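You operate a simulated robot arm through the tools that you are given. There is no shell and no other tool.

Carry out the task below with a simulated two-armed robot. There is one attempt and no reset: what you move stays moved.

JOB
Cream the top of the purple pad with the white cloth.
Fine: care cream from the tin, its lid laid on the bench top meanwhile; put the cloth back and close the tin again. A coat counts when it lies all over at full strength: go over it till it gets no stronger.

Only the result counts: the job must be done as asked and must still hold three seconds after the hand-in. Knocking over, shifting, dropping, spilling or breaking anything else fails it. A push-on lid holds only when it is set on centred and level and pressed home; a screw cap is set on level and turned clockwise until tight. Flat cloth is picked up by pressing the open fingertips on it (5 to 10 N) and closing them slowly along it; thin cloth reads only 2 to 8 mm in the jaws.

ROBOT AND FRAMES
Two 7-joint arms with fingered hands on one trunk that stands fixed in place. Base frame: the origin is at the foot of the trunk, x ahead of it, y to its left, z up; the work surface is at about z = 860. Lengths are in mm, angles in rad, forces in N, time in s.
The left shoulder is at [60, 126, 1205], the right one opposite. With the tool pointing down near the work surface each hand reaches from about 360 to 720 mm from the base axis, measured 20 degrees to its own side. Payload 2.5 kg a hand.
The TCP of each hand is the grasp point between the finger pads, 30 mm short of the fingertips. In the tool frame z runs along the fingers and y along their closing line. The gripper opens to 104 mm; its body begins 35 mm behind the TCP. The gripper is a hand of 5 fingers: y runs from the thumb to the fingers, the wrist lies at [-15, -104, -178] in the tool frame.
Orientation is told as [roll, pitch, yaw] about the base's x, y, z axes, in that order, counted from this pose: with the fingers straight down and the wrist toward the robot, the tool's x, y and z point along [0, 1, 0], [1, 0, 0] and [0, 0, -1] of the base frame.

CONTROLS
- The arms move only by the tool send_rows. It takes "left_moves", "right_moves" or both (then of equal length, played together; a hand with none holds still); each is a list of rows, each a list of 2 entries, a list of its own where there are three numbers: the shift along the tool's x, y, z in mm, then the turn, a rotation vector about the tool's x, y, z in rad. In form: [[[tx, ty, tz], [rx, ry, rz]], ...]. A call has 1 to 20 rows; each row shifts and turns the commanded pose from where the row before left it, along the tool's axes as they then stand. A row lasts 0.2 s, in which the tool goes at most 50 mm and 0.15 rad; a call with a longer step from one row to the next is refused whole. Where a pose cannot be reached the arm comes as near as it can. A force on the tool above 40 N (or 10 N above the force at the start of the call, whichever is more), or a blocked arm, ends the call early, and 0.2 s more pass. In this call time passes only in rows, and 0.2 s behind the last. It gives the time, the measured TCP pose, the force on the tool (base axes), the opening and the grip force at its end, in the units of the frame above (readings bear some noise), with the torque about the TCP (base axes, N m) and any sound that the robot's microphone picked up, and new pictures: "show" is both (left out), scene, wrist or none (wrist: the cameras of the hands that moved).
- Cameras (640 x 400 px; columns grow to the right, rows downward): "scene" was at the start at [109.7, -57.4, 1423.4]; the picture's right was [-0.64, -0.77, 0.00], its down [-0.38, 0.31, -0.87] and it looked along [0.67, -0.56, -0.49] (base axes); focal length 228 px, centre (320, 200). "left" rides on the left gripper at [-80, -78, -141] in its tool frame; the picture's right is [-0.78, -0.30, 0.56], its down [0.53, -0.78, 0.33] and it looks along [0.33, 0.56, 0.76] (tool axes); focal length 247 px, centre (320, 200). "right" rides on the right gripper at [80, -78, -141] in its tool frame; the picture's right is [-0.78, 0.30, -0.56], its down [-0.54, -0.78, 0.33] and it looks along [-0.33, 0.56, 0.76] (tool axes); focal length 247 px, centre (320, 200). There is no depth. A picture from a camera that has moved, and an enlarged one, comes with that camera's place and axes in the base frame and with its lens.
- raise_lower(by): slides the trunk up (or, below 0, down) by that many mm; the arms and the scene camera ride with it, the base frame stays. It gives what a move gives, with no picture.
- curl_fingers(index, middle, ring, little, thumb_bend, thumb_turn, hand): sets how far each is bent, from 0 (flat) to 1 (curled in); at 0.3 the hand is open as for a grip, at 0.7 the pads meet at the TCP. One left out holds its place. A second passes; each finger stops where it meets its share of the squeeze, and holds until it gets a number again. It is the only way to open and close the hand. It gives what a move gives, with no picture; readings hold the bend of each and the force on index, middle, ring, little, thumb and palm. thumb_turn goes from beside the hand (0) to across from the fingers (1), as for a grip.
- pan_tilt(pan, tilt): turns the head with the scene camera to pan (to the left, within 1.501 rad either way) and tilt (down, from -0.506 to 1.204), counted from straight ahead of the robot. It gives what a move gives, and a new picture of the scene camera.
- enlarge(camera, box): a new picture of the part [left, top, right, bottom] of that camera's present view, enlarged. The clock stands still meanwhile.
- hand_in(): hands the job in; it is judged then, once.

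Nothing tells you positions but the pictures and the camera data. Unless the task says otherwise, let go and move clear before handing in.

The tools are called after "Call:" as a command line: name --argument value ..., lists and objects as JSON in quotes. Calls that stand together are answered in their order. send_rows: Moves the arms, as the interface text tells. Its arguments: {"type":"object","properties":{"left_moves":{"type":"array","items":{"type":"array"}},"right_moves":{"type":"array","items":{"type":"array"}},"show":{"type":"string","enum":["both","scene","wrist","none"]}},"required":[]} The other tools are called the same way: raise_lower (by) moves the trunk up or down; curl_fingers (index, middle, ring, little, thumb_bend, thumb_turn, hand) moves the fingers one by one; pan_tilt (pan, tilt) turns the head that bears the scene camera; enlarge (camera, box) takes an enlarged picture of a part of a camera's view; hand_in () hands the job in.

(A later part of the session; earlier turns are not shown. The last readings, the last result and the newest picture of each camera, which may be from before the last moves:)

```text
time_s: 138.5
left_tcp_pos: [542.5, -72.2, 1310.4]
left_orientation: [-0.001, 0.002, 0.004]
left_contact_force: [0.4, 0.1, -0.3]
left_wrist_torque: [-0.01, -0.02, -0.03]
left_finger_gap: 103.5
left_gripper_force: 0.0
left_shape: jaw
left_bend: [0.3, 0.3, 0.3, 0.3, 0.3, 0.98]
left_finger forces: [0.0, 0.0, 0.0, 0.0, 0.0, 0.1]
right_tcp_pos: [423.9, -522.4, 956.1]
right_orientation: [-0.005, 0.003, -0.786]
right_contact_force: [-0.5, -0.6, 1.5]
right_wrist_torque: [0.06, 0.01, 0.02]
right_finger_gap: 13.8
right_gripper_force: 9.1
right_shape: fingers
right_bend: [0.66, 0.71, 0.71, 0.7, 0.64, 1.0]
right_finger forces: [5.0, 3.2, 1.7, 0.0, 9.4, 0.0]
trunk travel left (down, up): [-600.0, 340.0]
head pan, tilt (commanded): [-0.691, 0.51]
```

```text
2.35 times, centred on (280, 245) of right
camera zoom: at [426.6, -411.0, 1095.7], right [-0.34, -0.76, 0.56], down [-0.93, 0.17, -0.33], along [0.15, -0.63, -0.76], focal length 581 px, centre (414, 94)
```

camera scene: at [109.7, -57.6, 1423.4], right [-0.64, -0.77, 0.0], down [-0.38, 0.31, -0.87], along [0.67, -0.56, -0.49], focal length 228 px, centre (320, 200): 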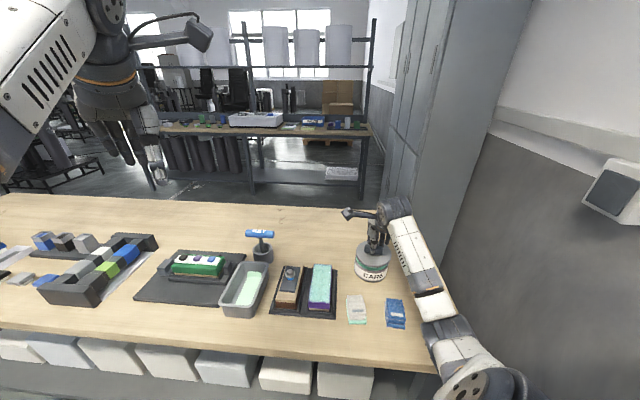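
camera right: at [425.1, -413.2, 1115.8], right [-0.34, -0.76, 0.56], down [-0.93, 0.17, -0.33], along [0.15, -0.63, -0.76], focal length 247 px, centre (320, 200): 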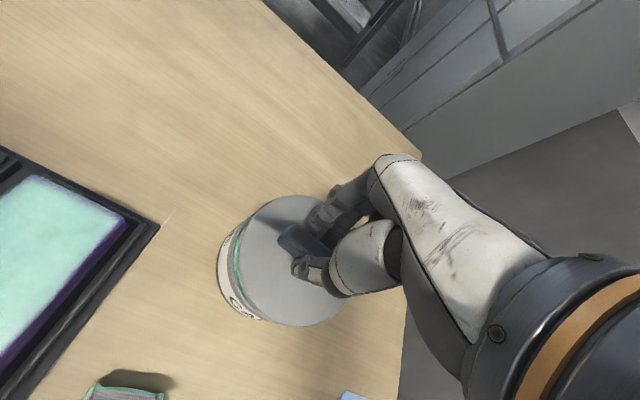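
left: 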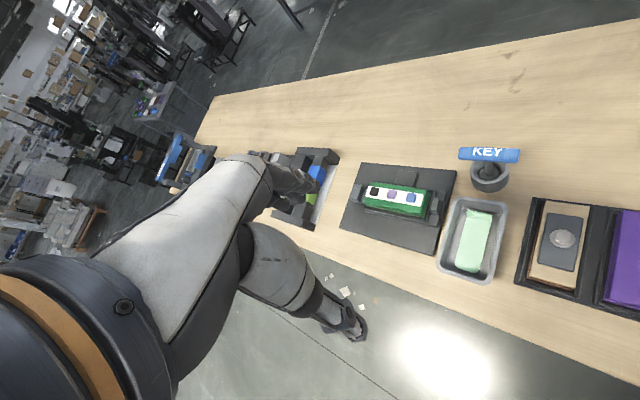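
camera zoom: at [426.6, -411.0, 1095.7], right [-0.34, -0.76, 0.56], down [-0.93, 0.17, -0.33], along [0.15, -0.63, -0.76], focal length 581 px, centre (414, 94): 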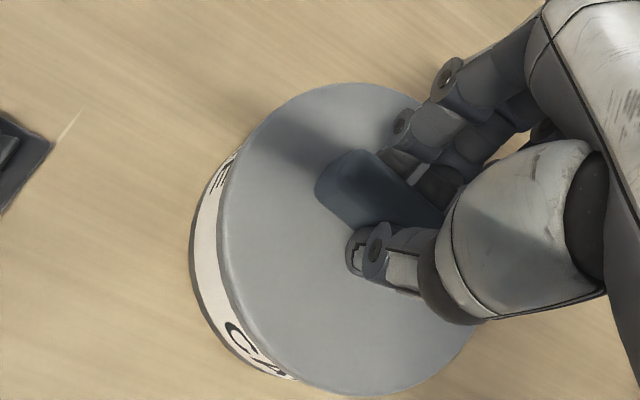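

Call:
send_rows --right_moves '[[[0, 0, 1], [0, 0, 0]], [[0, 0, 1], [0, 0, 0]]]' --show "none"

Call:
enlarge --camera "scene" --box '[345, 235, 405, 285]'

```text
time_s: 139.1
left_tcp_pos: [541.5, -72.2, 1311.1]
left_orientation: [-0.002, 0.002, 0.003]
left_contact_force: [0.5, 0.6, -0.2]
left_wrist_torque: [0.01, 0.0, -0.01]
left_finger_gap: 103.6
left_gripper_force: 0.0
left_shape: jaw
left_bend: [0.3, 0.3, 0.3, 0.3, 0.3, 0.98]
left_finger forces: [0.1, 0.0, 0.0, 0.0, 0.0, 0.0]
right_tcp_pos: [423.8, -524.1, 953.3]
right_orientation: [-0.003, 0.002, -0.784]
right_contact_force: [0.3, -0.5, 0.6]
right_wrist_torque: [0.07, 0.03, -0.04]
right_finger_gap: 13.6
right_gripper_force: 9.7
right_shape: fingers
right_bend: [0.65, 0.71, 0.71, 0.7, 0.65, 1.0]
right_finger forces: [5.0, 3.1, 1.6, 0.0, 9.4, 0.0]
trunk travel left (down, up): [-600.0, 340.0]
head pan, tilt (commanded): [-0.691, 0.51]
```

```text
8.00 times, centred on (375, 260) of scene
camera zoom: at [109.5, -57.2, 1423.5], right [-0.64, -0.77, 0.0], down [-0.38, 0.31, -0.87], along [0.67, -0.56, -0.49], focal length 1820 px, centre (-120, -280)
```

zoom: 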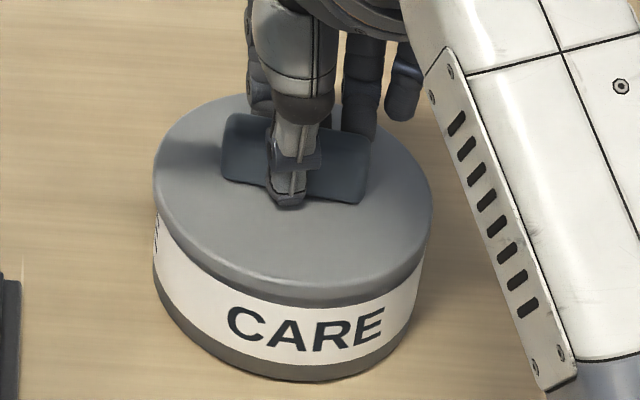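

Call:
send_rows --right_moves '[[[0, 0, 1], [0, 0, 0]], [[0, 0, 1], [0, 0, 0]]]' --show "none"

Call:
enlarge --camera "scene" --box '[345, 235, 405, 285]'

Call:
enlarge --camera "right" --box '[200, 160, 360, 330]'

```text
time_s: 139.7
left_tcp_pos: [540.5, -72.4, 1310.4]
left_orientation: [-0.002, 0.002, 0.003]
left_contact_force: [0.0, 0.2, -0.5]
left_wrist_torque: [-0.02, 0.02, 0.0]
left_finger_gap: 103.7
left_gripper_force: 0.2
left_shape: jaw
left_bend: [0.3, 0.3, 0.3, 0.3, 0.3, 0.98]
left_finger forces: [0.0, 0.1, 0.0, 0.0, 0.0, 0.0]
right_tcp_pos: [424.0, -524.8, 953.0]
right_orientation: [-0.005, -0.002, -0.784]
right_contact_force: [-0.2, -0.4, 7.1]
right_wrist_torque: [0.07, 0.01, -0.01]
right_finger_gap: 13.7
right_gripper_force: 10.1
right_shape: fingers
right_bend: [0.65, 0.71, 0.71, 0.7, 0.65, 1.0]
right_finger forces: [5.0, 3.5, 1.6, 0.1, 10.5, 0.0]
trunk travel left (down, up): [-600.0, 340.0]
head pan, tilt (commanded): [-0.691, 0.51]
```

```text
8.00 times, centred on (375, 260) of scene
camera zoom: at [109.1, -56.7, 1423.6], right [-0.64, -0.77, 0.0], down [-0.38, 0.31, -0.87], along [0.67, -0.56, -0.49], focal length 1820 px, centre (-120, -280)
```

zoom: 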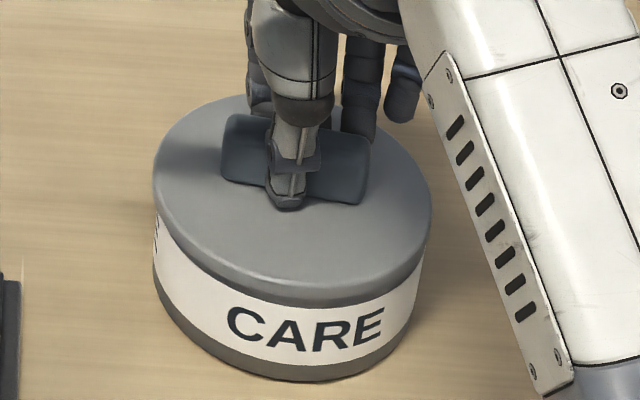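

```text
2.35 times, centred on (280, 245) of right
camera zoom: at [426.2, -410.9, 1092.8], right [-0.34, -0.76, 0.56], down [-0.93, 0.17, -0.33], along [0.16, -0.63, -0.76], focal length 581 px, centre (414, 94)
```

zoom: 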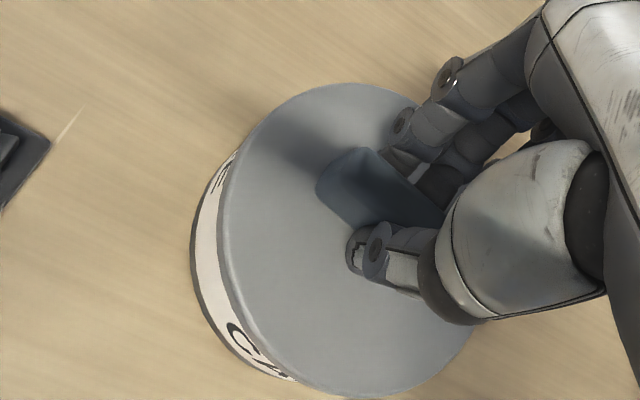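

Solid, balanced contact at 7 N (almost no torque), so the lid sits square on the rim. I'll press it home in small steps.

Call:
send_rows --right_moves '[[[0, 0, 1], [0, 0, 0]], [[0, 0, 1], [0, 0, 0]]]' --show "none"

```text
time_s: 140.3
left_tcp_pos: [541.8, -71.5, 1309.7]
left_orientation: [-0.002, 0.001, 0.004]
left_contact_force: [0.7, -0.6, -0.6]
left_wrist_torque: [0.01, -0.03, 0.04]
left_finger_gap: 103.6
left_gripper_force: 0.0
left_shape: jaw
left_bend: [0.3, 0.3, 0.3, 0.3, 0.3, 0.98]
left_finger forces: [0.0, 0.1, 0.0, 0.0, 0.0, 0.0]
right_tcp_pos: [424.3, -523.6, 951.2]
right_orientation: [-0.004, -0.005, -0.786]
right_contact_force: [0.3, -1.2, 14.0]
right_wrist_torque: [0.04, 0.07, -0.02]
right_finger_gap: 13.6
right_gripper_force: 11.7
right_shape: fingers
right_bend: [0.65, 0.71, 0.72, 0.7, 0.65, 1.0]
right_finger forces: [6.0, 4.3, 2.2, 0.0, 11.0, 0.0]
trunk travel left (down, up): [-600.0, 340.0]
head pan, tilt (commanded): [-0.691, 0.51]
```

Call:
send_rows --right_moves '[[[0, 0, 1], [0, 0, 0]], [[0, 0, 1], [0, 0, 0]]]' --show "none"

Call:
enlarge --camera "scene" --box '[345, 235, 405, 285]'

```text
time_s: 140.9
left_tcp_pos: [539.4, -72.3, 1309.9]
left_orientation: [-0.002, 0.0, 0.003]
left_contact_force: [-0.1, -0.5, 0.3]
left_wrist_torque: [0.01, 0.0, 0.01]
left_finger_gap: 103.6
left_gripper_force: 0.1
left_shape: jaw
left_bend: [0.3, 0.3, 0.3, 0.3, 0.3, 0.98]
left_finger forces: [0.0, 0.1, 0.1, 0.0, 0.0, 0.1]
right_tcp_pos: [423.6, -523.2, 949.4]
right_orientation: [-0.003, -0.006, -0.785]
right_contact_force: [2.9, -3.4, 20.4]
right_wrist_torque: [-0.06, 0.02, 0.04]
right_finger_gap: 13.5
right_gripper_force: 13.0
right_shape: fingers
right_bend: [0.65, 0.71, 0.72, 0.7, 0.65, 1.0]
right_finger forces: [6.5, 5.8, 3.1, 0.0, 11.0, 0.0]
trunk travel left (down, up): [-600.0, 340.0]
head pan, tilt (commanded): [-0.691, 0.51]
```

```text
8.00 times, centred on (375, 260) of scene
camera zoom: at [108.4, -55.9, 1423.8], right [-0.64, -0.77, 0.0], down [-0.38, 0.31, -0.87], along [0.67, -0.56, -0.49], focal length 1820 px, centre (-120, -280)
```

zoom: 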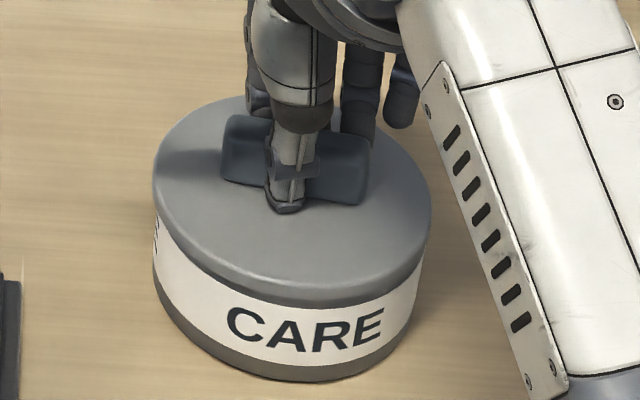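

20 N and no click yet. The lid appears about 1.4 mm left of its original seat, so I'll check closely before pressing harder.

Call:
enlarge --camera "scene" --box '[360, 262, 400, 287]'

Call:
enlarge --camera "scene" --box '[330, 240, 410, 290]'

Call:
enlarge --camera "right" --box '[230, 180, 310, 280]'

```text
16.00 times, centred on (380, 274) of scene
camera zoom: at [108.4, -55.9, 1423.8], right [-0.64, -0.77, 0.0], down [-0.38, 0.31, -0.87], along [0.67, -0.56, -0.49], focal length 3639 px, centre (-640, -992)
```

zoom: 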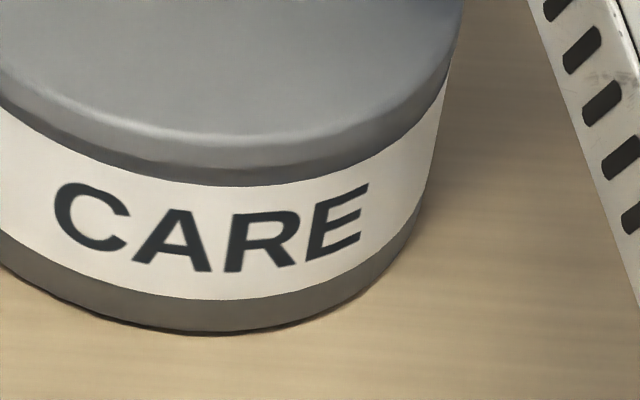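

```text
8.00 times, centred on (370, 265) of scene
camera zoom: at [108.4, -55.9, 1423.8], right [-0.64, -0.77, 0.0], down [-0.38, 0.31, -0.87], along [0.67, -0.56, -0.49], focal length 1820 px, centre (-80, -320)
```

zoom: 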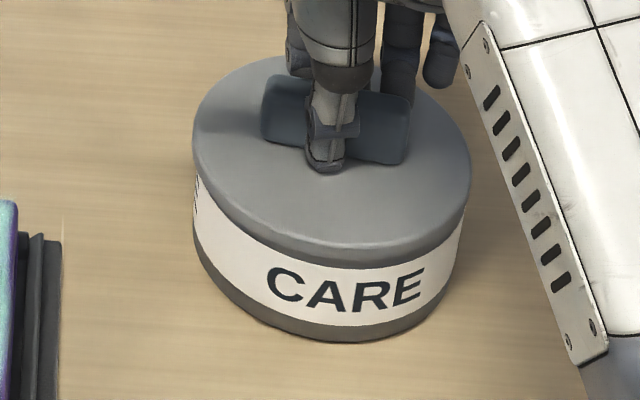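

```text
4.00 times, centred on (270, 230) of right
camera zoom: at [425.6, -410.3, 1089.9], right [-0.34, -0.75, 0.56], down [-0.93, 0.17, -0.34], along [0.16, -0.63, -0.76], focal length 988 px, centre (520, 80)
```

zoom: 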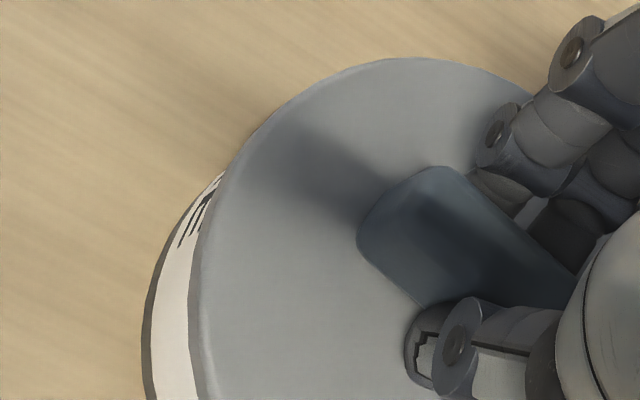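

Call:
enlarge --camera "right" --box '[200, 160, 400, 360]'

```text
2.00 times, centred on (300, 260) of right
camera zoom: at [425.6, -410.3, 1089.9], right [-0.34, -0.75, 0.56], down [-0.93, 0.17, -0.34], along [0.16, -0.63, -0.76], focal length 494 px, centre (360, 80)
```

zoom: 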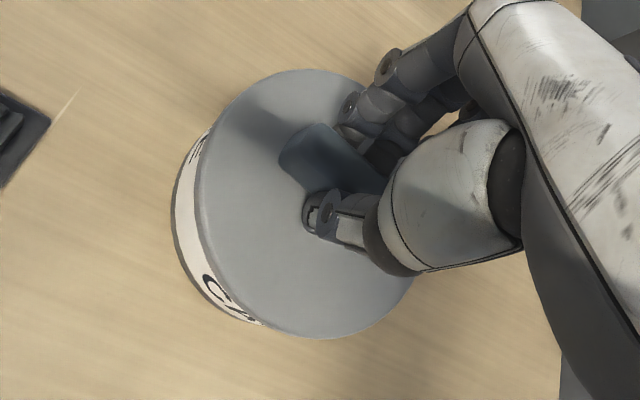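

Both views agree the lid sits 1–1.7 mm too far left. I'll ease off the pressure, nudge it right by about 1.3 mm, and press again.

Call:
send_rows --right_moves '[[[0, 0, -2], [0, 0, 0]], [[0, 0, -2.5], [0, 0, 0]], [[-1.3, 0.3, 0], [0, 0, 0]]]' --show "none"

Call:
enlarge --camera "scene" --box '[330, 240, 410, 290]'

```text
time_s: 141.7
left_tcp_pos: [540.9, -71.0, 1309.1]
left_orientation: [-0.001, 0.001, 0.004]
left_contact_force: [-0.3, -0.7, -0.5]
left_wrist_torque: [-0.06, -0.02, -0.01]
left_finger_gap: 103.6
left_gripper_force: 0.1
left_shape: jaw
left_bend: [0.3, 0.3, 0.3, 0.3, 0.3, 0.98]
left_finger forces: [0.0, 0.0, 0.0, 0.0, 0.0, 0.0]
right_tcp_pos: [423.1, -523.9, 951.3]
right_orientation: [-0.005, 0.005, -0.783]
right_contact_force: [1.8, 0.4, 8.2]
right_wrist_torque: [0.01, -0.06, 0.08]
right_finger_gap: 13.6
right_gripper_force: 10.7
right_shape: fingers
right_bend: [0.65, 0.71, 0.72, 0.7, 0.65, 1.0]
right_finger forces: [5.1, 4.1, 1.9, 0.0, 10.4, 0.0]
trunk travel left (down, up): [-600.0, 340.0]
head pan, tilt (commanded): [-0.691, 0.51]
```

```text
8.00 times, centred on (370, 265) of scene
camera zoom: at [109.3, -56.5, 1423.4], right [-0.64, -0.77, 0.0], down [-0.38, 0.31, -0.87], along [0.67, -0.56, -0.49], focal length 1820 px, centre (-80, -320)
```

zoom: 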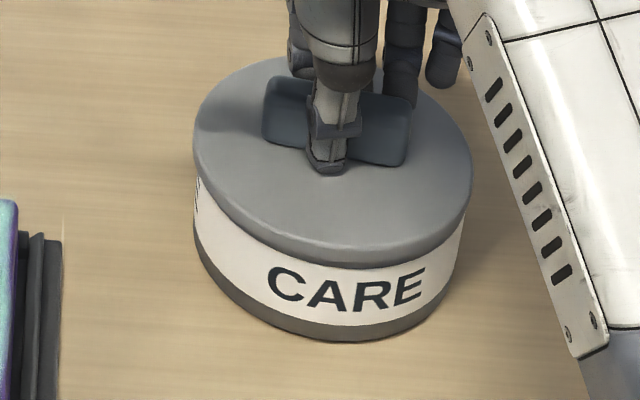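

Call:
send_rows --right_moves '[[[0, 0, -1.5], [0, 0, 0]], [[-0.6, 0, 0], [0, 0, 0]], [[0, 0, 0], [0, 0, 0]]]' --show "none"

Call:
enlarge --camera "scene" --box '[330, 240, 410, 290]'

```text
time_s: 142.5
left_tcp_pos: [542.3, -71.7, 1310.3]
left_orientation: [-0.002, 0.001, 0.003]
left_contact_force: [-0.3, -0.2, -0.1]
left_wrist_torque: [0.01, 0.0, 0.02]
left_finger_gap: 103.5
left_gripper_force: 0.0
left_shape: jaw
left_bend: [0.3, 0.3, 0.3, 0.3, 0.3, 0.98]
left_finger forces: [0.0, 0.0, 0.1, 0.0, 0.0, 0.0]
right_tcp_pos: [422.4, -524.9, 952.2]
right_orientation: [-0.005, 0.004, -0.787]
right_contact_force: [0.1, -0.1, -0.7]
right_wrist_torque: [0.02, -0.01, 0.01]
right_finger_gap: 13.5
right_gripper_force: 9.0
right_shape: fingers
right_bend: [0.65, 0.71, 0.72, 0.7, 0.65, 1.0]
right_finger forces: [4.5, 3.4, 1.4, 0.0, 9.4, 0.0]
trunk travel left (down, up): [-600.0, 340.0]
head pan, tilt (commanded): [-0.691, 0.51]
```

```text
8.00 times, centred on (370, 265) of scene
camera zoom: at [109.7, -57.4, 1423.4], right [-0.64, -0.77, 0.0], down [-0.38, 0.31, -0.87], along [0.67, -0.56, -0.49], focal length 1820 px, centre (-80, -320)
```

zoom: 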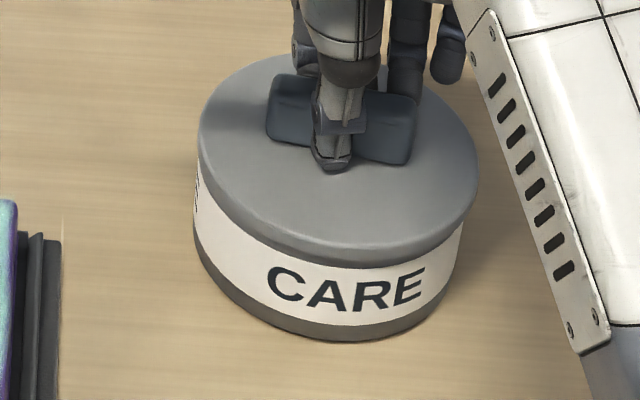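

Now the lid's outline matches the original position to within about 0.5 mm. I'll press down again in steps.

Call:
send_rows --right_moves '[[[0, 0, 1.5], [0, 0, 0]], [[0, 0, 1.5], [0, 0, 0]], [[0, 0, 1], [0, 0, 0]]]' --show "none"

Call:
enlarge --camera "scene" --box '[330, 240, 410, 290]'

```text
time_s: 143.3
left_tcp_pos: [540.8, -71.9, 1310.7]
left_orientation: [-0.003, 0.0, 0.004]
left_contact_force: [-0.5, -1.2, -1.0]
left_wrist_torque: [0.0, -0.01, -0.02]
left_finger_gap: 103.8
left_gripper_force: 0.0
left_shape: jaw
left_bend: [0.3, 0.3, 0.3, 0.3, 0.3, 0.98]
left_finger forces: [0.1, 0.1, 0.1, 0.0, 0.1, 0.0]
right_tcp_pos: [423.0, -525.2, 951.9]
right_orientation: [-0.004, -0.004, -0.787]
right_contact_force: [0.7, 1.1, 7.4]
right_wrist_torque: [0.05, 0.04, 0.02]
right_finger_gap: 14.0
right_gripper_force: 9.5
right_shape: fingers
right_bend: [0.65, 0.71, 0.72, 0.7, 0.65, 1.0]
right_finger forces: [4.7, 3.7, 1.5, 0.0, 10.5, 0.0]
trunk travel left (down, up): [-600.0, 340.0]
head pan, tilt (commanded): [-0.691, 0.51]
```

```text
8.00 times, centred on (370, 265) of scene
camera zoom: at [109.1, -56.5, 1423.7], right [-0.64, -0.77, 0.0], down [-0.38, 0.31, -0.87], along [0.67, -0.56, -0.49], focal length 1820 px, centre (-80, -320)
```

zoom: 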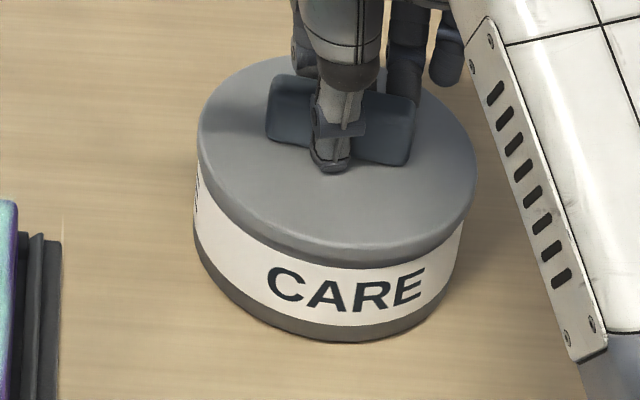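

Aligned. I'll keep pressing.

Call:
send_rows --right_moves '[[[0, 0, 1.5], [0, 0, 0]], [[0, 0, 1.5], [0, 0, 0]], [[0, 0, 1], [0, 0, 0]]]' --show "none"

Call:
enlarge --camera "scene" --box '[330, 240, 410, 290]'

```text
time_s: 144.1
left_tcp_pos: [540.5, -69.6, 1310.5]
left_orientation: [-0.003, 0.0, 0.003]
left_contact_force: [-0.4, -0.6, 0.4]
left_wrist_torque: [0.01, -0.01, -0.01]
left_finger_gap: 103.7
left_gripper_force: 0.1
left_shape: jaw
left_bend: [0.3, 0.3, 0.3, 0.3, 0.3, 0.98]
left_finger forces: [0.0, 0.0, 0.0, 0.0, 0.1, 0.1]
right_tcp_pos: [422.2, -524.4, 949.6]
right_orientation: [-0.005, -0.009, -0.787]
right_contact_force: [1.6, -1.5, 23.2]
right_wrist_torque: [0.07, 0.12, 0.04]
right_finger_gap: 13.6
right_gripper_force: 14.7
right_shape: fingers
right_bend: [0.65, 0.72, 0.72, 0.7, 0.65, 1.0]
right_finger forces: [6.0, 5.6, 2.3, 0.0, 15.5, 0.0]
trunk travel left (down, up): [-600.0, 340.0]
head pan, tilt (commanded): [-0.691, 0.51]
```

```text
8.00 times, centred on (370, 265) of scene
camera zoom: at [108.0, -55.4, 1423.9], right [-0.64, -0.77, 0.0], down [-0.37, 0.31, -0.87], along [0.67, -0.56, -0.49], focal length 1820 px, centre (-80, -320)
```

zoom: 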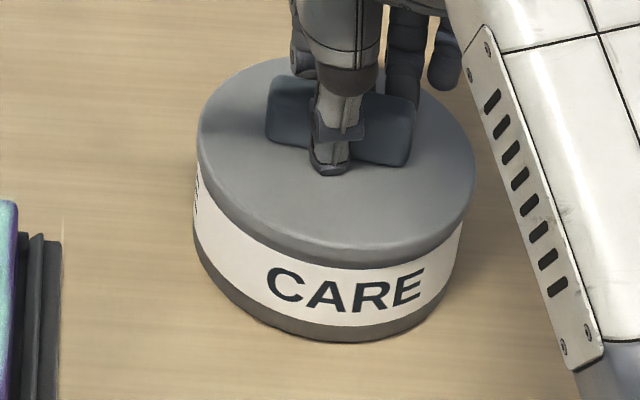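

23 N and the lid is exactly at its original outline, but no click yet. I'll press further.

Call:
send_rows --right_moves '[[[0, 0, 1.5], [0, 0, 0]], [[0, 0, 1.5], [0, 0, 0]]]' --show "none"

```text
time_s: 144.7
left_tcp_pos: [539.6, -69.4, 1311.7]
left_orientation: [-0.003, 0.001, 0.004]
left_contact_force: [0.4, 0.2, -0.4]
left_wrist_torque: [0.02, 0.0, 0.01]
left_finger_gap: 103.9
left_gripper_force: 0.0
left_shape: jaw
left_bend: [0.3, 0.3, 0.3, 0.3, 0.3, 0.98]
left_finger forces: [0.0, 0.1, 0.0, 0.0, 0.0, 0.0]
right_tcp_pos: [423.0, -524.7, 949.7]
right_orientation: [-0.003, -0.016, -0.786]
right_contact_force: [-1.4, -3.4, 34.3]
right_wrist_torque: [0.26, 0.28, 0.02]
right_finger_gap: 13.7
right_gripper_force: 19.7
right_shape: fingers
right_bend: [0.65, 0.72, 0.72, 0.7, 0.66, 1.0]
right_finger forces: [6.5, 5.6, 2.3, 0.1, 25.6, 0.1]
trunk travel left (down, up): [-600.0, 340.0]
head pan, tilt (commanded): [-0.691, 0.51]
```

34 N now, but the load sits off-centre toward the thumb, so that isn't a good way to press it home. I'll let go of the handle and press centrally on its top with closed fingertips instead.

Call:
send_rows --right_moves '[[[0, 0, -2], [0, 0, 0]], [[0, 0, -3], [0, 0, 0]], [[0, 0, -1.5], [0, 0, 0]]]' --show "none"

Call:
curl_fingers --hand "right" --index 0.6 --middle 0.6 --ring 0.6 --little 0.6 --thumb_bend 0.58

Call:
enlarge --camera "scene" --box '[330, 240, 410, 290]'

Call:
enlarge --camera "right" --box '[200, 160, 400, 360]'

```text
time_s: 145.5
left_tcp_pos: [541.1, -71.5, 1309.8]
left_orientation: [-0.002, 0.0, 0.004]
left_contact_force: [-0.4, -0.2, -0.5]
left_wrist_torque: [-0.01, 0.03, -0.01]
left_finger_gap: 103.5
left_gripper_force: 0.0
left_shape: jaw
left_bend: [0.3, 0.3, 0.3, 0.3, 0.3, 0.98]
left_finger forces: [0.1, 0.0, 0.0, 0.0, 0.1, 0.0]
right_tcp_pos: [422.6, -524.4, 949.8]
right_orientation: [-0.006, -0.001, -0.785]
right_contact_force: [2.3, -5.5, 16.9]
right_wrist_torque: [-0.07, 0.02, 0.08]
right_finger_gap: 13.7
right_gripper_force: 13.0
right_shape: fingers
right_bend: [0.65, 0.72, 0.72, 0.7, 0.66, 1.0]
right_finger forces: [6.9, 5.9, 2.6, 0.1, 9.6, 0.0]
trunk travel left (down, up): [-600.0, 340.0]
head pan, tilt (commanded): [-0.691, 0.51]
```

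```text
time_s: 146.5
left_tcp_pos: [541.6, -70.1, 1310.6]
left_orientation: [-0.003, 0.0, 0.003]
left_contact_force: [0.3, 0.2, 1.1]
left_wrist_torque: [0.01, -0.03, 0.04]
left_finger_gap: 103.6
left_gripper_force: 0.1
left_shape: jaw
left_bend: [0.3, 0.3, 0.3, 0.3, 0.3, 0.98]
left_finger forces: [0.0, 0.1, 0.0, 0.0, 0.0, 0.0]
right_tcp_pos: [423.0, -524.4, 950.7]
right_orientation: [-0.003, -0.001, -0.786]
right_contact_force: [0.1, 1.5, 13.4]
right_wrist_torque: [0.17, 0.0, 0.04]
right_finger_gap: 22.2
right_gripper_force: 7.1
right_shape: fingers
right_bend: [0.63, 0.61, 0.6, 0.6, 0.6, 1.0]
right_finger forces: [4.3, 2.1, 0.0, 0.0, 7.5, 0.1]
trunk travel left (down, up): [-600.0, 340.0]
head pan, tilt (commanded): [-0.691, 0.51]
```

```text
8.00 times, centred on (370, 265) of scene
camera zoom: at [108.6, -55.8, 1423.6], right [-0.64, -0.77, 0.0], down [-0.38, 0.31, -0.87], along [0.67, -0.56, -0.49], focal length 1820 px, centre (-80, -320)
```

zoom: 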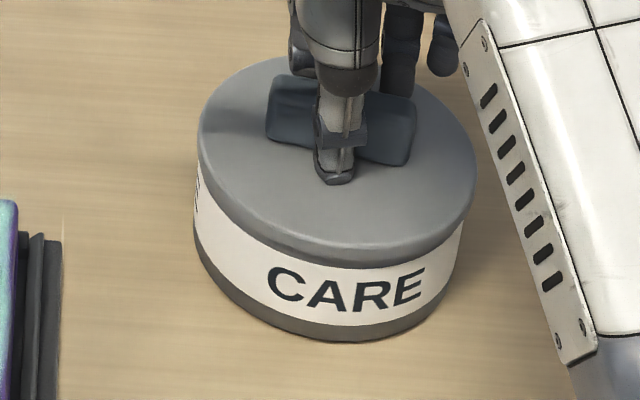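

```text
2.00 times, centred on (300, 260) of right
camera zoom: at [424.8, -411.2, 1089.8], right [-0.34, -0.76, 0.56], down [-0.93, 0.17, -0.33], along [0.15, -0.63, -0.76], focal length 494 px, centre (360, 80)
```

zoom: 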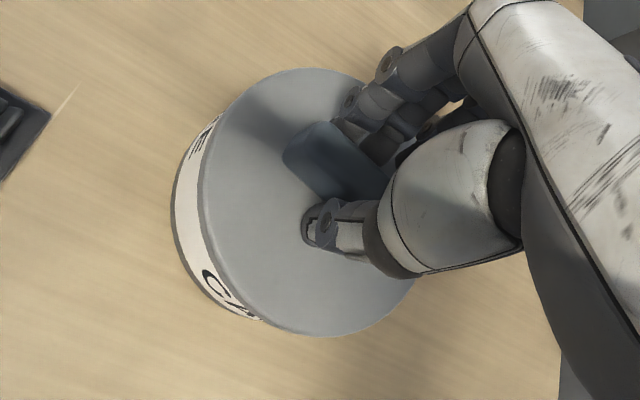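

The fingertips still press on the lid. I'll raise a little and finish opening.

Call:
send_rows --right_moves '[[[0, 0, -2], [0, 0, 0]], [[0, 0, -2], [0, 0, 0]]]' --show "none"

Call:
curl_fingers --hand "right" --index 0.54 --middle 0.54 --ring 0.54 --little 0.54 --thumb_bend 0.54

Call:
enlarge --camera "right" --box '[200, 160, 400, 360]'

```text
time_s: 147.1
left_tcp_pos: [540.9, -73.4, 1310.1]
left_orientation: [-0.003, 0.0, 0.002]
left_contact_force: [0.3, 0.4, -0.5]
left_wrist_torque: [-0.01, -0.02, -0.02]
left_finger_gap: 103.9
left_gripper_force: 0.1
left_shape: jaw
left_bend: [0.3, 0.3, 0.3, 0.3, 0.3, 0.98]
left_finger forces: [0.1, 0.0, 0.0, 0.0, 0.0, 0.0]
right_tcp_pos: [422.1, -524.2, 949.9]
right_orientation: [-0.007, 0.006, -0.786]
right_contact_force: [-0.4, 0.2, 0.7]
right_wrist_torque: [-0.02, 0.03, -0.07]
right_finger_gap: 29.2
right_gripper_force: 0.1
right_shape: fingers
right_bend: [0.6, 0.6, 0.6, 0.6, 0.57, 1.0]
right_finger forces: [0.0, 0.4, 0.1, 0.0, 0.0, 0.0]
trunk travel left (down, up): [-600.0, 340.0]
head pan, tilt (commanded): [-0.691, 0.51]
```

```text
time_s: 148.1
left_tcp_pos: [541.2, -71.9, 1310.0]
left_orientation: [-0.002, 0.003, 0.004]
left_contact_force: [-1.0, 0.0, -0.6]
left_wrist_torque: [0.01, 0.0, -0.02]
left_finger_gap: 103.8
left_gripper_force: 0.2
left_shape: jaw
left_bend: [0.3, 0.3, 0.3, 0.3, 0.3, 0.98]
left_finger forces: [0.0, 0.0, 0.0, 0.0, 0.1, 0.0]
right_tcp_pos: [423.3, -524.6, 952.6]
right_orientation: [-0.001, 0.001, -0.785]
right_contact_force: [-0.2, 0.1, -0.7]
right_wrist_torque: [0.01, 0.0, -0.01]
right_finger_gap: 40.9
right_gripper_force: 0.1
right_shape: fingers
right_bend: [0.54, 0.54, 0.54, 0.54, 0.54, 1.0]
right_finger forces: [0.1, 0.1, 0.0, 0.0, 0.1, 0.1]
trunk travel left (down, up): [-600.0, 340.0]
head pan, tilt (commanded): [-0.691, 0.51]
heard: snap
```

```text
2.00 times, centred on (300, 260) of right
camera zoom: at [425.2, -412.4, 1093.1], right [-0.34, -0.76, 0.56], down [-0.93, 0.17, -0.33], along [0.15, -0.63, -0.76], focal length 494 px, centre (360, 80)
```

zoom: 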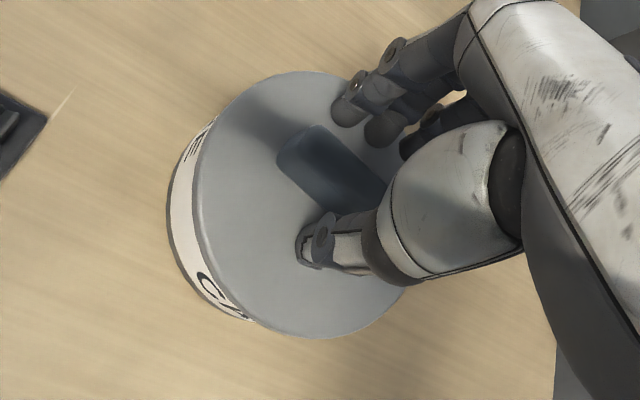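

A snap sounded as the fingers opened. I'll check the lid's height and position closely.

Call:
enlarge --camera "scene" --box '[330, 240, 410, 290]'

Call:
enlarge --camera "scene" --box '[360, 262, 400, 287]'

Call:
enlarge --camera "scene" --box '[345, 250, 385, 275]'

```text
8.00 times, centred on (370, 265) of scene
camera zoom: at [109.7, -57.4, 1423.4], right [-0.64, -0.77, 0.0], down [-0.38, 0.31, -0.87], along [0.67, -0.56, -0.49], focal length 1820 px, centre (-80, -320)
```

zoom: 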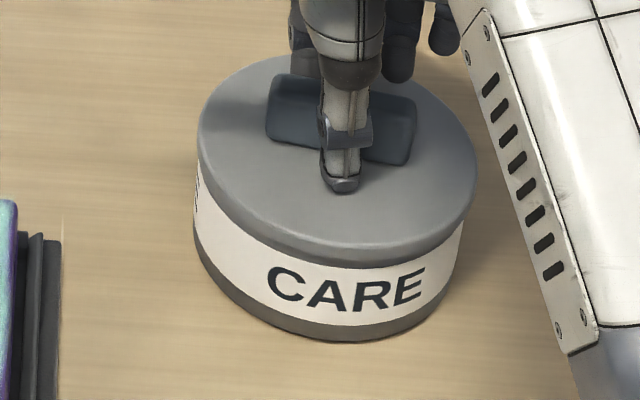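

```text
16.00 times, centred on (380, 274) of scene
camera zoom: at [109.7, -57.4, 1423.4], right [-0.64, -0.77, 0.0], down [-0.38, 0.31, -0.87], along [0.67, -0.56, -0.49], focal length 3639 px, centre (-640, -992)
```

zoom: 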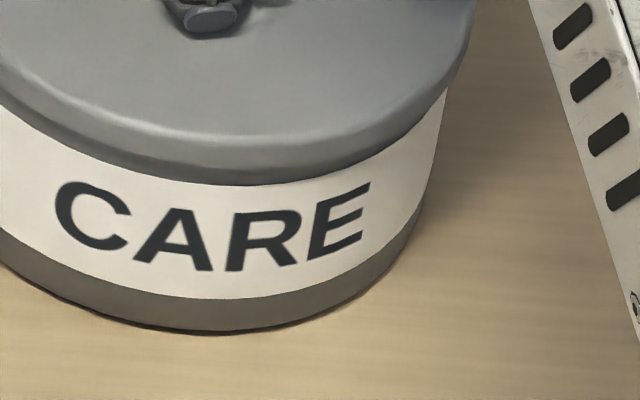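

```text
16.00 times, centred on (365, 262) of scene
camera zoom: at [109.7, -57.4, 1423.4], right [-0.64, -0.77, 0.0], down [-0.38, 0.31, -0.87], along [0.67, -0.56, -0.49], focal length 3639 px, centre (-400, -800)
```

zoom: 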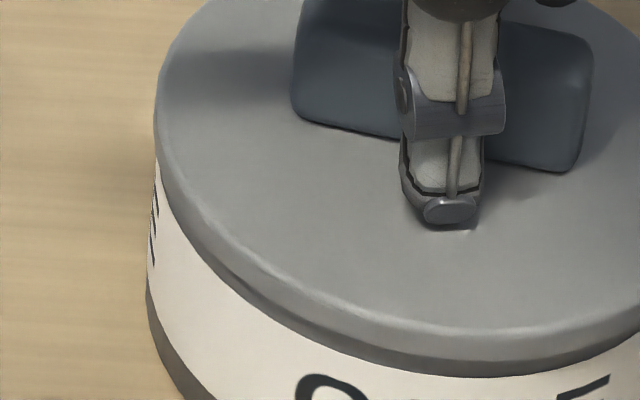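

The lid now sits exactly on its original outline. To be sure it is home, I'll raise the hand, close the fingertips and press centrally on the handle.

Call:
curl_fingers --hand "right" --index 0.45 --middle 0.45 --ring 0.45 --little 0.45 --thumb_bend 0.45

Call:
send_rows --right_moves '[[[0, 0, -10], [0, 0, 0]], [[0, 0, -15], [0, 0, 0]], [[0, 0, -20], [0, 0, 0]]]' --show "none"

Call:
enlarge --camera "scene" --box '[330, 230, 410, 290]'

Call:
enlarge --camera "right" --box '[200, 160, 400, 360]'

```text
time_s: 149.1
left_tcp_pos: [540.9, -73.0, 1309.0]
left_orientation: [-0.003, 0.002, 0.002]
left_contact_force: [0.2, 0.4, -1.5]
left_wrist_torque: [-0.01, -0.02, 0.0]
left_finger_gap: 103.7
left_gripper_force: 0.1
left_shape: jaw
left_bend: [0.3, 0.3, 0.3, 0.3, 0.3, 0.98]
left_finger forces: [0.0, 0.1, 0.0, 0.1, 0.1, 0.0]
right_tcp_pos: [423.3, -524.4, 953.0]
right_orientation: [-0.004, 0.001, -0.786]
right_contact_force: [0.3, -0.4, -0.5]
right_wrist_torque: [0.0, 0.01, 0.02]
right_finger_gap: 64.3
right_gripper_force: 0.1
right_shape: fingers
right_bend: [0.45, 0.45, 0.45, 0.45, 0.45, 0.99]
right_finger forces: [0.1, 0.0, 0.0, 0.1, 0.1, 0.0]
trunk travel left (down, up): [-600.0, 340.0]
head pan, tilt (commanded): [-0.691, 0.51]
```

```text
time_s: 149.9
left_tcp_pos: [541.4, -72.2, 1309.7]
left_orientation: [-0.001, 0.002, 0.003]
left_contact_force: [-0.5, 0.3, -0.5]
left_wrist_torque: [0.03, 0.01, -0.02]
left_finger_gap: 103.9
left_gripper_force: 0.0
left_shape: jaw
left_bend: [0.3, 0.3, 0.3, 0.3, 0.3, 0.98]
left_finger forces: [0.0, 0.1, 0.0, 0.0, 0.1, 0.0]
right_tcp_pos: [422.2, -523.7, 998.3]
right_orientation: [-0.005, 0.002, -0.786]
right_contact_force: [0.5, -0.5, -0.4]
right_wrist_torque: [-0.01, -0.04, 0.01]
right_finger_gap: 64.4
right_gripper_force: 0.1
right_shape: fingers
right_bend: [0.45, 0.45, 0.45, 0.45, 0.45, 0.99]
right_finger forces: [0.0, 0.0, 0.0, 0.1, 0.0, 0.1]
trunk travel left (down, up): [-600.0, 340.0]
head pan, tilt (commanded): [-0.691, 0.51]
```

```text
6.67 times, centred on (370, 260) of scene
camera zoom: at [109.6, -57.3, 1423.4], right [-0.64, -0.77, 0.0], down [-0.38, 0.31, -0.87], along [0.67, -0.56, -0.49], focal length 1516 px, centre (-13, -200)
```

zoom: 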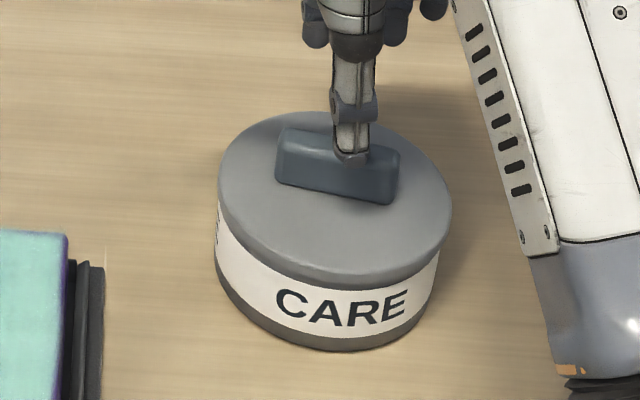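

```text
2.00 times, centred on (300, 260) of right
camera zoom: at [425.6, -412.2, 1138.1], right [-0.34, -0.76, 0.56], down [-0.93, 0.17, -0.33], along [0.15, -0.63, -0.76], focal length 494 px, centre (360, 80)
```

zoom: 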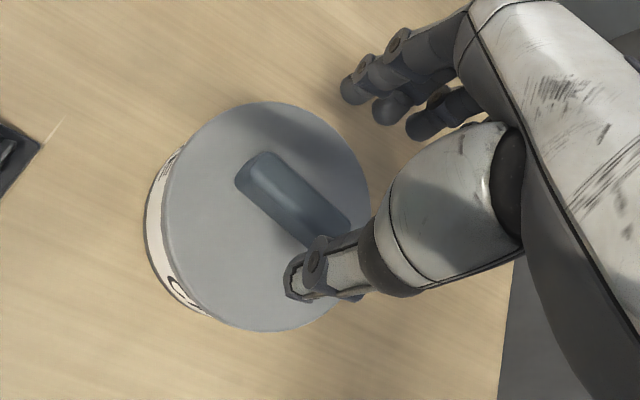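

I'll zoom in on the lid–tin seam on both sides, now that the hand is out of the way.

Call:
enlarge --camera "scene" --box '[352, 250, 376, 280]'

Call:
enlarge --camera "scene" --box '[370, 250, 394, 280]'

Call:
enlarge --camera "right" --box '[215, 200, 295, 300]'

```text
13.33 times, centred on (364, 265) of scene
camera zoom: at [109.6, -57.3, 1423.4], right [-0.64, -0.77, 0.0], down [-0.38, 0.31, -0.87], along [0.67, -0.56, -0.49], focal length 3033 px, centre (-267, -667)
```

zoom: 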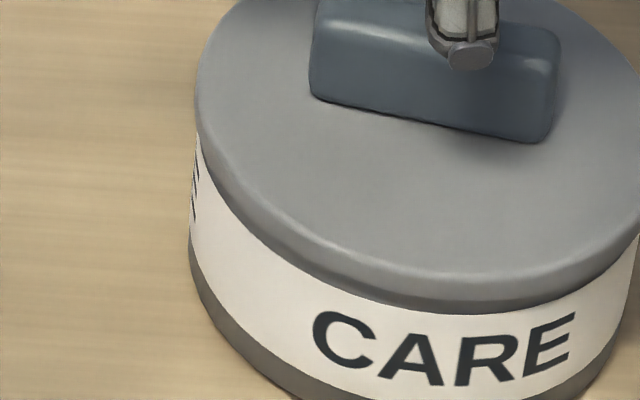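

```text
13.33 times, centred on (382, 265) of scene
camera zoom: at [109.6, -57.3, 1423.4], right [-0.64, -0.77, 0.0], down [-0.38, 0.31, -0.87], along [0.67, -0.56, -0.49], focal length 3033 px, centre (-507, -667)
```

zoom: 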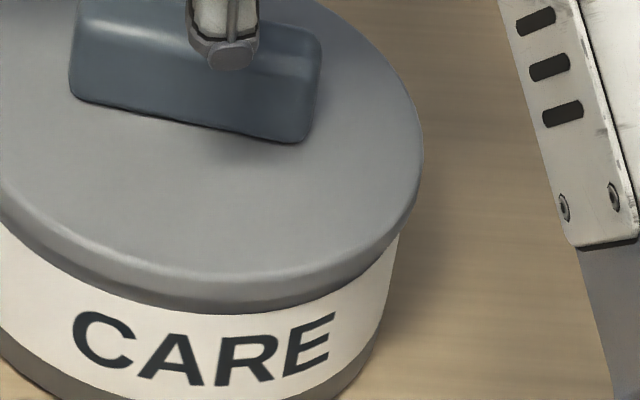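

```text
4.00 times, centred on (255, 250) of right
camera zoom: at [425.6, -412.2, 1138.1], right [-0.34, -0.76, 0.56], down [-0.93, 0.17, -0.33], along [0.15, -0.63, -0.76], focal length 988 px, centre (580, 0)
```

zoom: 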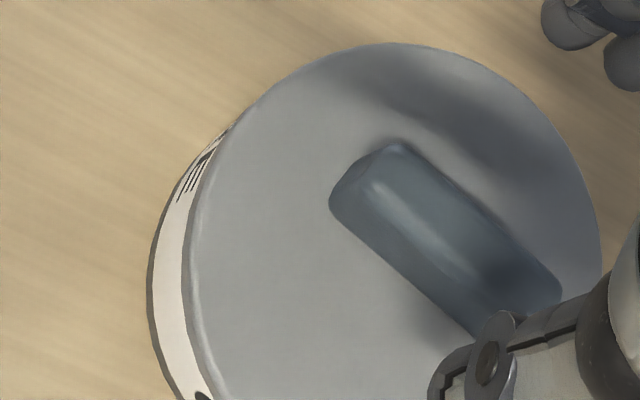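

It looks flush and level all round. I'll close the fingertips together and press centrally on the handle as a check.

Call:
curl_fingers --hand "right" --index 0.7 --middle 0.7 --ring 0.7 --little 0.7 --thumb_bend 0.7

Call:
send_rows --right_moves '[[[0, -2, 0], [0, 0, 0]], [[0, 0, 8], [0, 0, 0]]]' --show "none"

Call:
enlarge --camera "right" --box '[200, 160, 400, 360]'

Call:
enlarge --camera "scene" --box '[340, 220, 410, 290]'

```text
time_s: 150.9
left_tcp_pos: [542.4, -72.2, 1309.6]
left_orientation: [-0.003, 0.002, 0.002]
left_contact_force: [0.2, -0.3, 0.3]
left_wrist_torque: [-0.01, -0.05, -0.02]
left_finger_gap: 103.9
left_gripper_force: 0.0
left_shape: jaw
left_bend: [0.3, 0.3, 0.3, 0.3, 0.3, 0.98]
left_finger forces: [0.1, 0.0, 0.1, 0.0, 0.1, 0.0]
right_tcp_pos: [422.8, -525.3, 998.0]
right_orientation: [-0.004, 0.0, -0.785]
right_contact_force: [0.2, 0.2, 0.2]
right_wrist_torque: [0.01, -0.02, -0.02]
right_finger_gap: 1.5
right_gripper_force: 0.1
right_shape: fingers
right_bend: [0.7, 0.7, 0.7, 0.7, 0.7, 1.0]
right_finger forces: [0.1, 0.0, 0.0, 0.0, 0.0, 0.0]
trunk travel left (down, up): [-600.0, 340.0]
head pan, tilt (commanded): [-0.691, 0.51]
```

```text
time_s: 151.5
left_tcp_pos: [541.3, -71.6, 1310.1]
left_orientation: [-0.002, 0.003, 0.004]
left_contact_force: [0.2, 0.7, 0.4]
left_wrist_torque: [0.01, 0.0, 0.0]
left_finger_gap: 103.8
left_gripper_force: 0.1
left_shape: jaw
left_bend: [0.3, 0.3, 0.3, 0.3, 0.3, 0.98]
left_finger forces: [0.0, 0.0, 0.1, 0.0, 0.0, 0.0]
right_tcp_pos: [422.9, -524.2, 989.5]
right_orientation: [-0.006, 0.001, -0.784]
right_contact_force: [0.5, 0.2, 0.4]
right_wrist_torque: [0.04, -0.02, 0.0]
right_finger_gap: 1.3
right_gripper_force: 0.1
right_shape: fingers
right_bend: [0.7, 0.7, 0.7, 0.7, 0.7, 1.0]
right_finger forces: [0.1, 0.1, 0.1, 0.0, 0.0, 0.1]
trunk travel left (down, up): [-600.0, 340.0]
head pan, tilt (commanded): [-0.691, 0.51]
```

```text
2.00 times, centred on (300, 260) of right
camera zoom: at [424.2, -411.0, 1129.9], right [-0.34, -0.76, 0.56], down [-0.93, 0.17, -0.33], along [0.15, -0.63, -0.76], focal length 494 px, centre (360, 80)
```

zoom: 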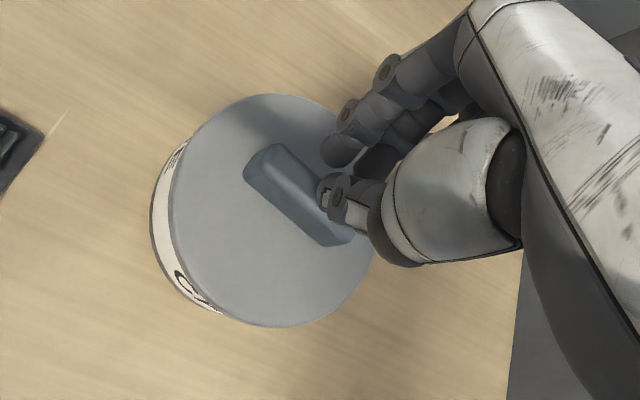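

```text
5.71 times, centred on (375, 255) of scene
camera zoom: at [109.7, -57.5, 1423.4], right [-0.64, -0.77, 0.0], down [-0.38, 0.31, -0.87], along [0.67, -0.56, -0.49], focal length 1300 px, centre (6, -114)
```

zoom: 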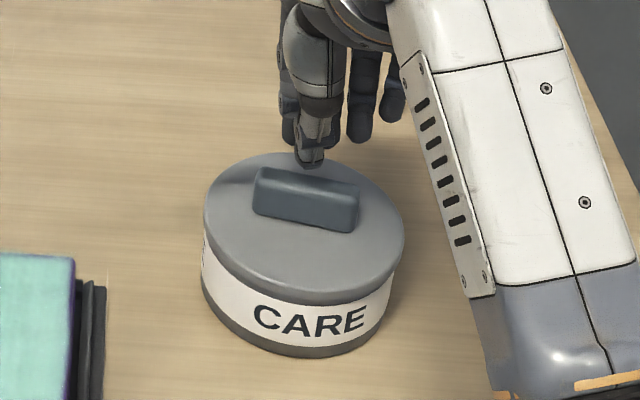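

The closed-lid outline matches the original picture exactly. I'll press down on the handle gently and then firmly.

Call:
send_rows --right_moves '[[[0, 0, 6], [0, 0, 0]], [[0, 0, 4], [0, 0, 0]], [[0, 0, 3], [0, 0, 0]]]' --show "none"

Call:
enlarge --camera "scene" --box '[345, 230, 405, 280]'

Call:
enlarge --camera "right" --box '[220, 170, 340, 290]'

```text
time_s: 152.3
left_tcp_pos: [541.3, -72.9, 1309.6]
left_orientation: [-0.002, 0.002, 0.003]
left_contact_force: [-0.1, -0.7, 0.0]
left_wrist_torque: [-0.04, -0.01, -0.01]
left_finger_gap: 103.6
left_gripper_force: 0.1
left_shape: jaw
left_bend: [0.3, 0.3, 0.3, 0.3, 0.3, 0.98]
left_finger forces: [0.0, 0.0, 0.0, 0.1, 0.1, 0.0]
right_tcp_pos: [422.3, -524.4, 975.9]
right_orientation: [-0.004, 0.001, -0.786]
right_contact_force: [-1.0, -0.1, -0.1]
right_wrist_torque: [0.02, -0.01, 0.0]
right_finger_gap: 1.3
right_gripper_force: 0.0
right_shape: fingers
right_bend: [0.7, 0.7, 0.7, 0.7, 0.7, 1.0]
right_finger forces: [0.0, 0.1, 0.1, 0.0, 0.0, 0.0]
trunk travel left (down, up): [-600.0, 340.0]
head pan, tilt (commanded): [-0.691, 0.51]
```

```text
8.00 times, centred on (375, 255) of scene
camera zoom: at [109.7, -57.4, 1423.4], right [-0.64, -0.77, 0.0], down [-0.38, 0.31, -0.87], along [0.67, -0.56, -0.49], focal length 1820 px, centre (-120, -240)
```

zoom: 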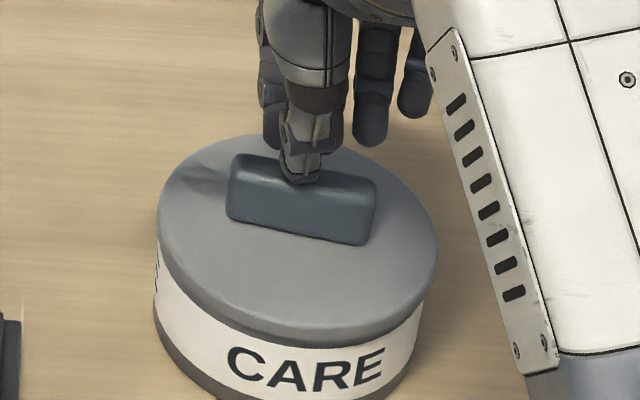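

```text
3.33 times, centred on (280, 230) of right
camera zoom: at [424.2, -411.0, 1116.8], right [-0.34, -0.76, 0.56], down [-0.93, 0.17, -0.33], along [0.15, -0.63, -0.76], focal length 823 px, centre (453, 100)
```

zoom: 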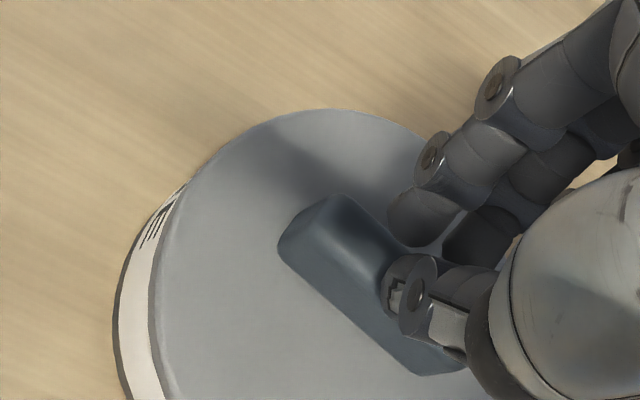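

Call:
send_rows --right_moves '[[[0, -1, 2], [0, 0, 0]], [[0, 0, 1.5], [0, 0, 0]], [[0, 0, 1], [0, 0, 0]]]' --show "none"

```text
time_s: 153.1
left_tcp_pos: [541.2, -73.7, 1309.6]
left_orientation: [-0.001, 0.001, 0.004]
left_contact_force: [-0.4, 0.2, 0.0]
left_wrist_torque: [0.0, -0.02, -0.03]
left_finger_gap: 103.9
left_gripper_force: 0.2
left_shape: jaw
left_bend: [0.3, 0.3, 0.3, 0.3, 0.3, 0.98]
left_finger forces: [0.0, 0.0, 0.1, 0.1, 0.1, 0.1]
right_tcp_pos: [421.7, -522.7, 973.5]
right_orientation: [-0.005, -0.001, -0.785]
right_contact_force: [1.2, 0.6, 2.4]
right_wrist_torque: [-0.01, -0.02, 0.01]
right_finger_gap: 1.6
right_gripper_force: 1.2
right_shape: fingers
right_bend: [0.7, 0.7, 0.7, 0.7, 0.7, 1.0]
right_finger forces: [2.1, 0.1, 0.1, 0.1, 0.0, 0.0]
trunk travel left (down, up): [-600.0, 340.0]
head pan, tilt (commanded): [-0.691, 0.51]
```

The index fingertip is on the handle near the axis. I'll press harder in steps.

Call:
send_rows --right_moves '[[[0, 0, 1.5], [0, 0, 0]], [[0, 0, 1.5], [0, 0, 0]]]' --show "none"

Call:
enlarge --camera "scene" --box '[345, 230, 405, 280]'

```text
time_s: 153.7
left_tcp_pos: [540.0, -71.6, 1310.7]
left_orientation: [-0.001, 0.0, 0.005]
left_contact_force: [-0.3, 1.0, 0.3]
left_wrist_torque: [0.01, 0.01, 0.01]
left_finger_gap: 103.7
left_gripper_force: 0.0
left_shape: jaw
left_bend: [0.3, 0.3, 0.3, 0.3, 0.3, 0.98]
left_finger forces: [0.1, 0.0, 0.1, 0.0, 0.0, 0.0]
right_tcp_pos: [421.2, -523.2, 972.9]
right_orientation: [-0.002, -0.007, -0.788]
right_contact_force: [1.4, -1.2, 13.0]
right_wrist_torque: [0.01, -0.18, -0.01]
right_finger_gap: 0.9
right_gripper_force: 7.0
right_shape: fingers
right_bend: [0.7, 0.7, 0.7, 0.7, 0.7, 1.0]
right_finger forces: [11.0, 0.9, 0.0, 0.1, 1.7, 0.0]
trunk travel left (down, up): [-600.0, 340.0]
head pan, tilt (commanded): [-0.691, 0.51]
```

```text
8.00 times, centred on (375, 255) of scene
camera zoom: at [108.9, -56.3, 1423.8], right [-0.64, -0.77, 0.0], down [-0.38, 0.31, -0.87], along [0.67, -0.56, -0.49], focal length 1820 px, centre (-120, -240)
```

zoom: 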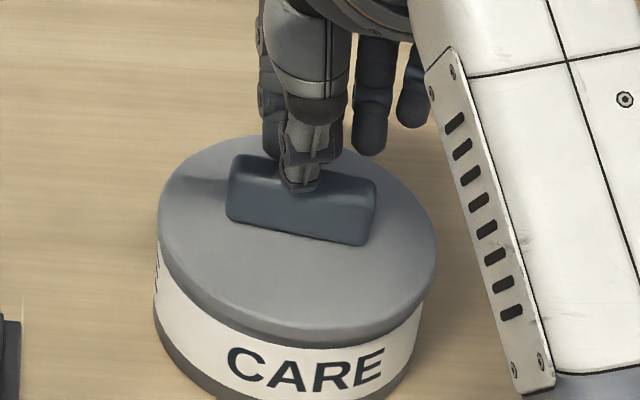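

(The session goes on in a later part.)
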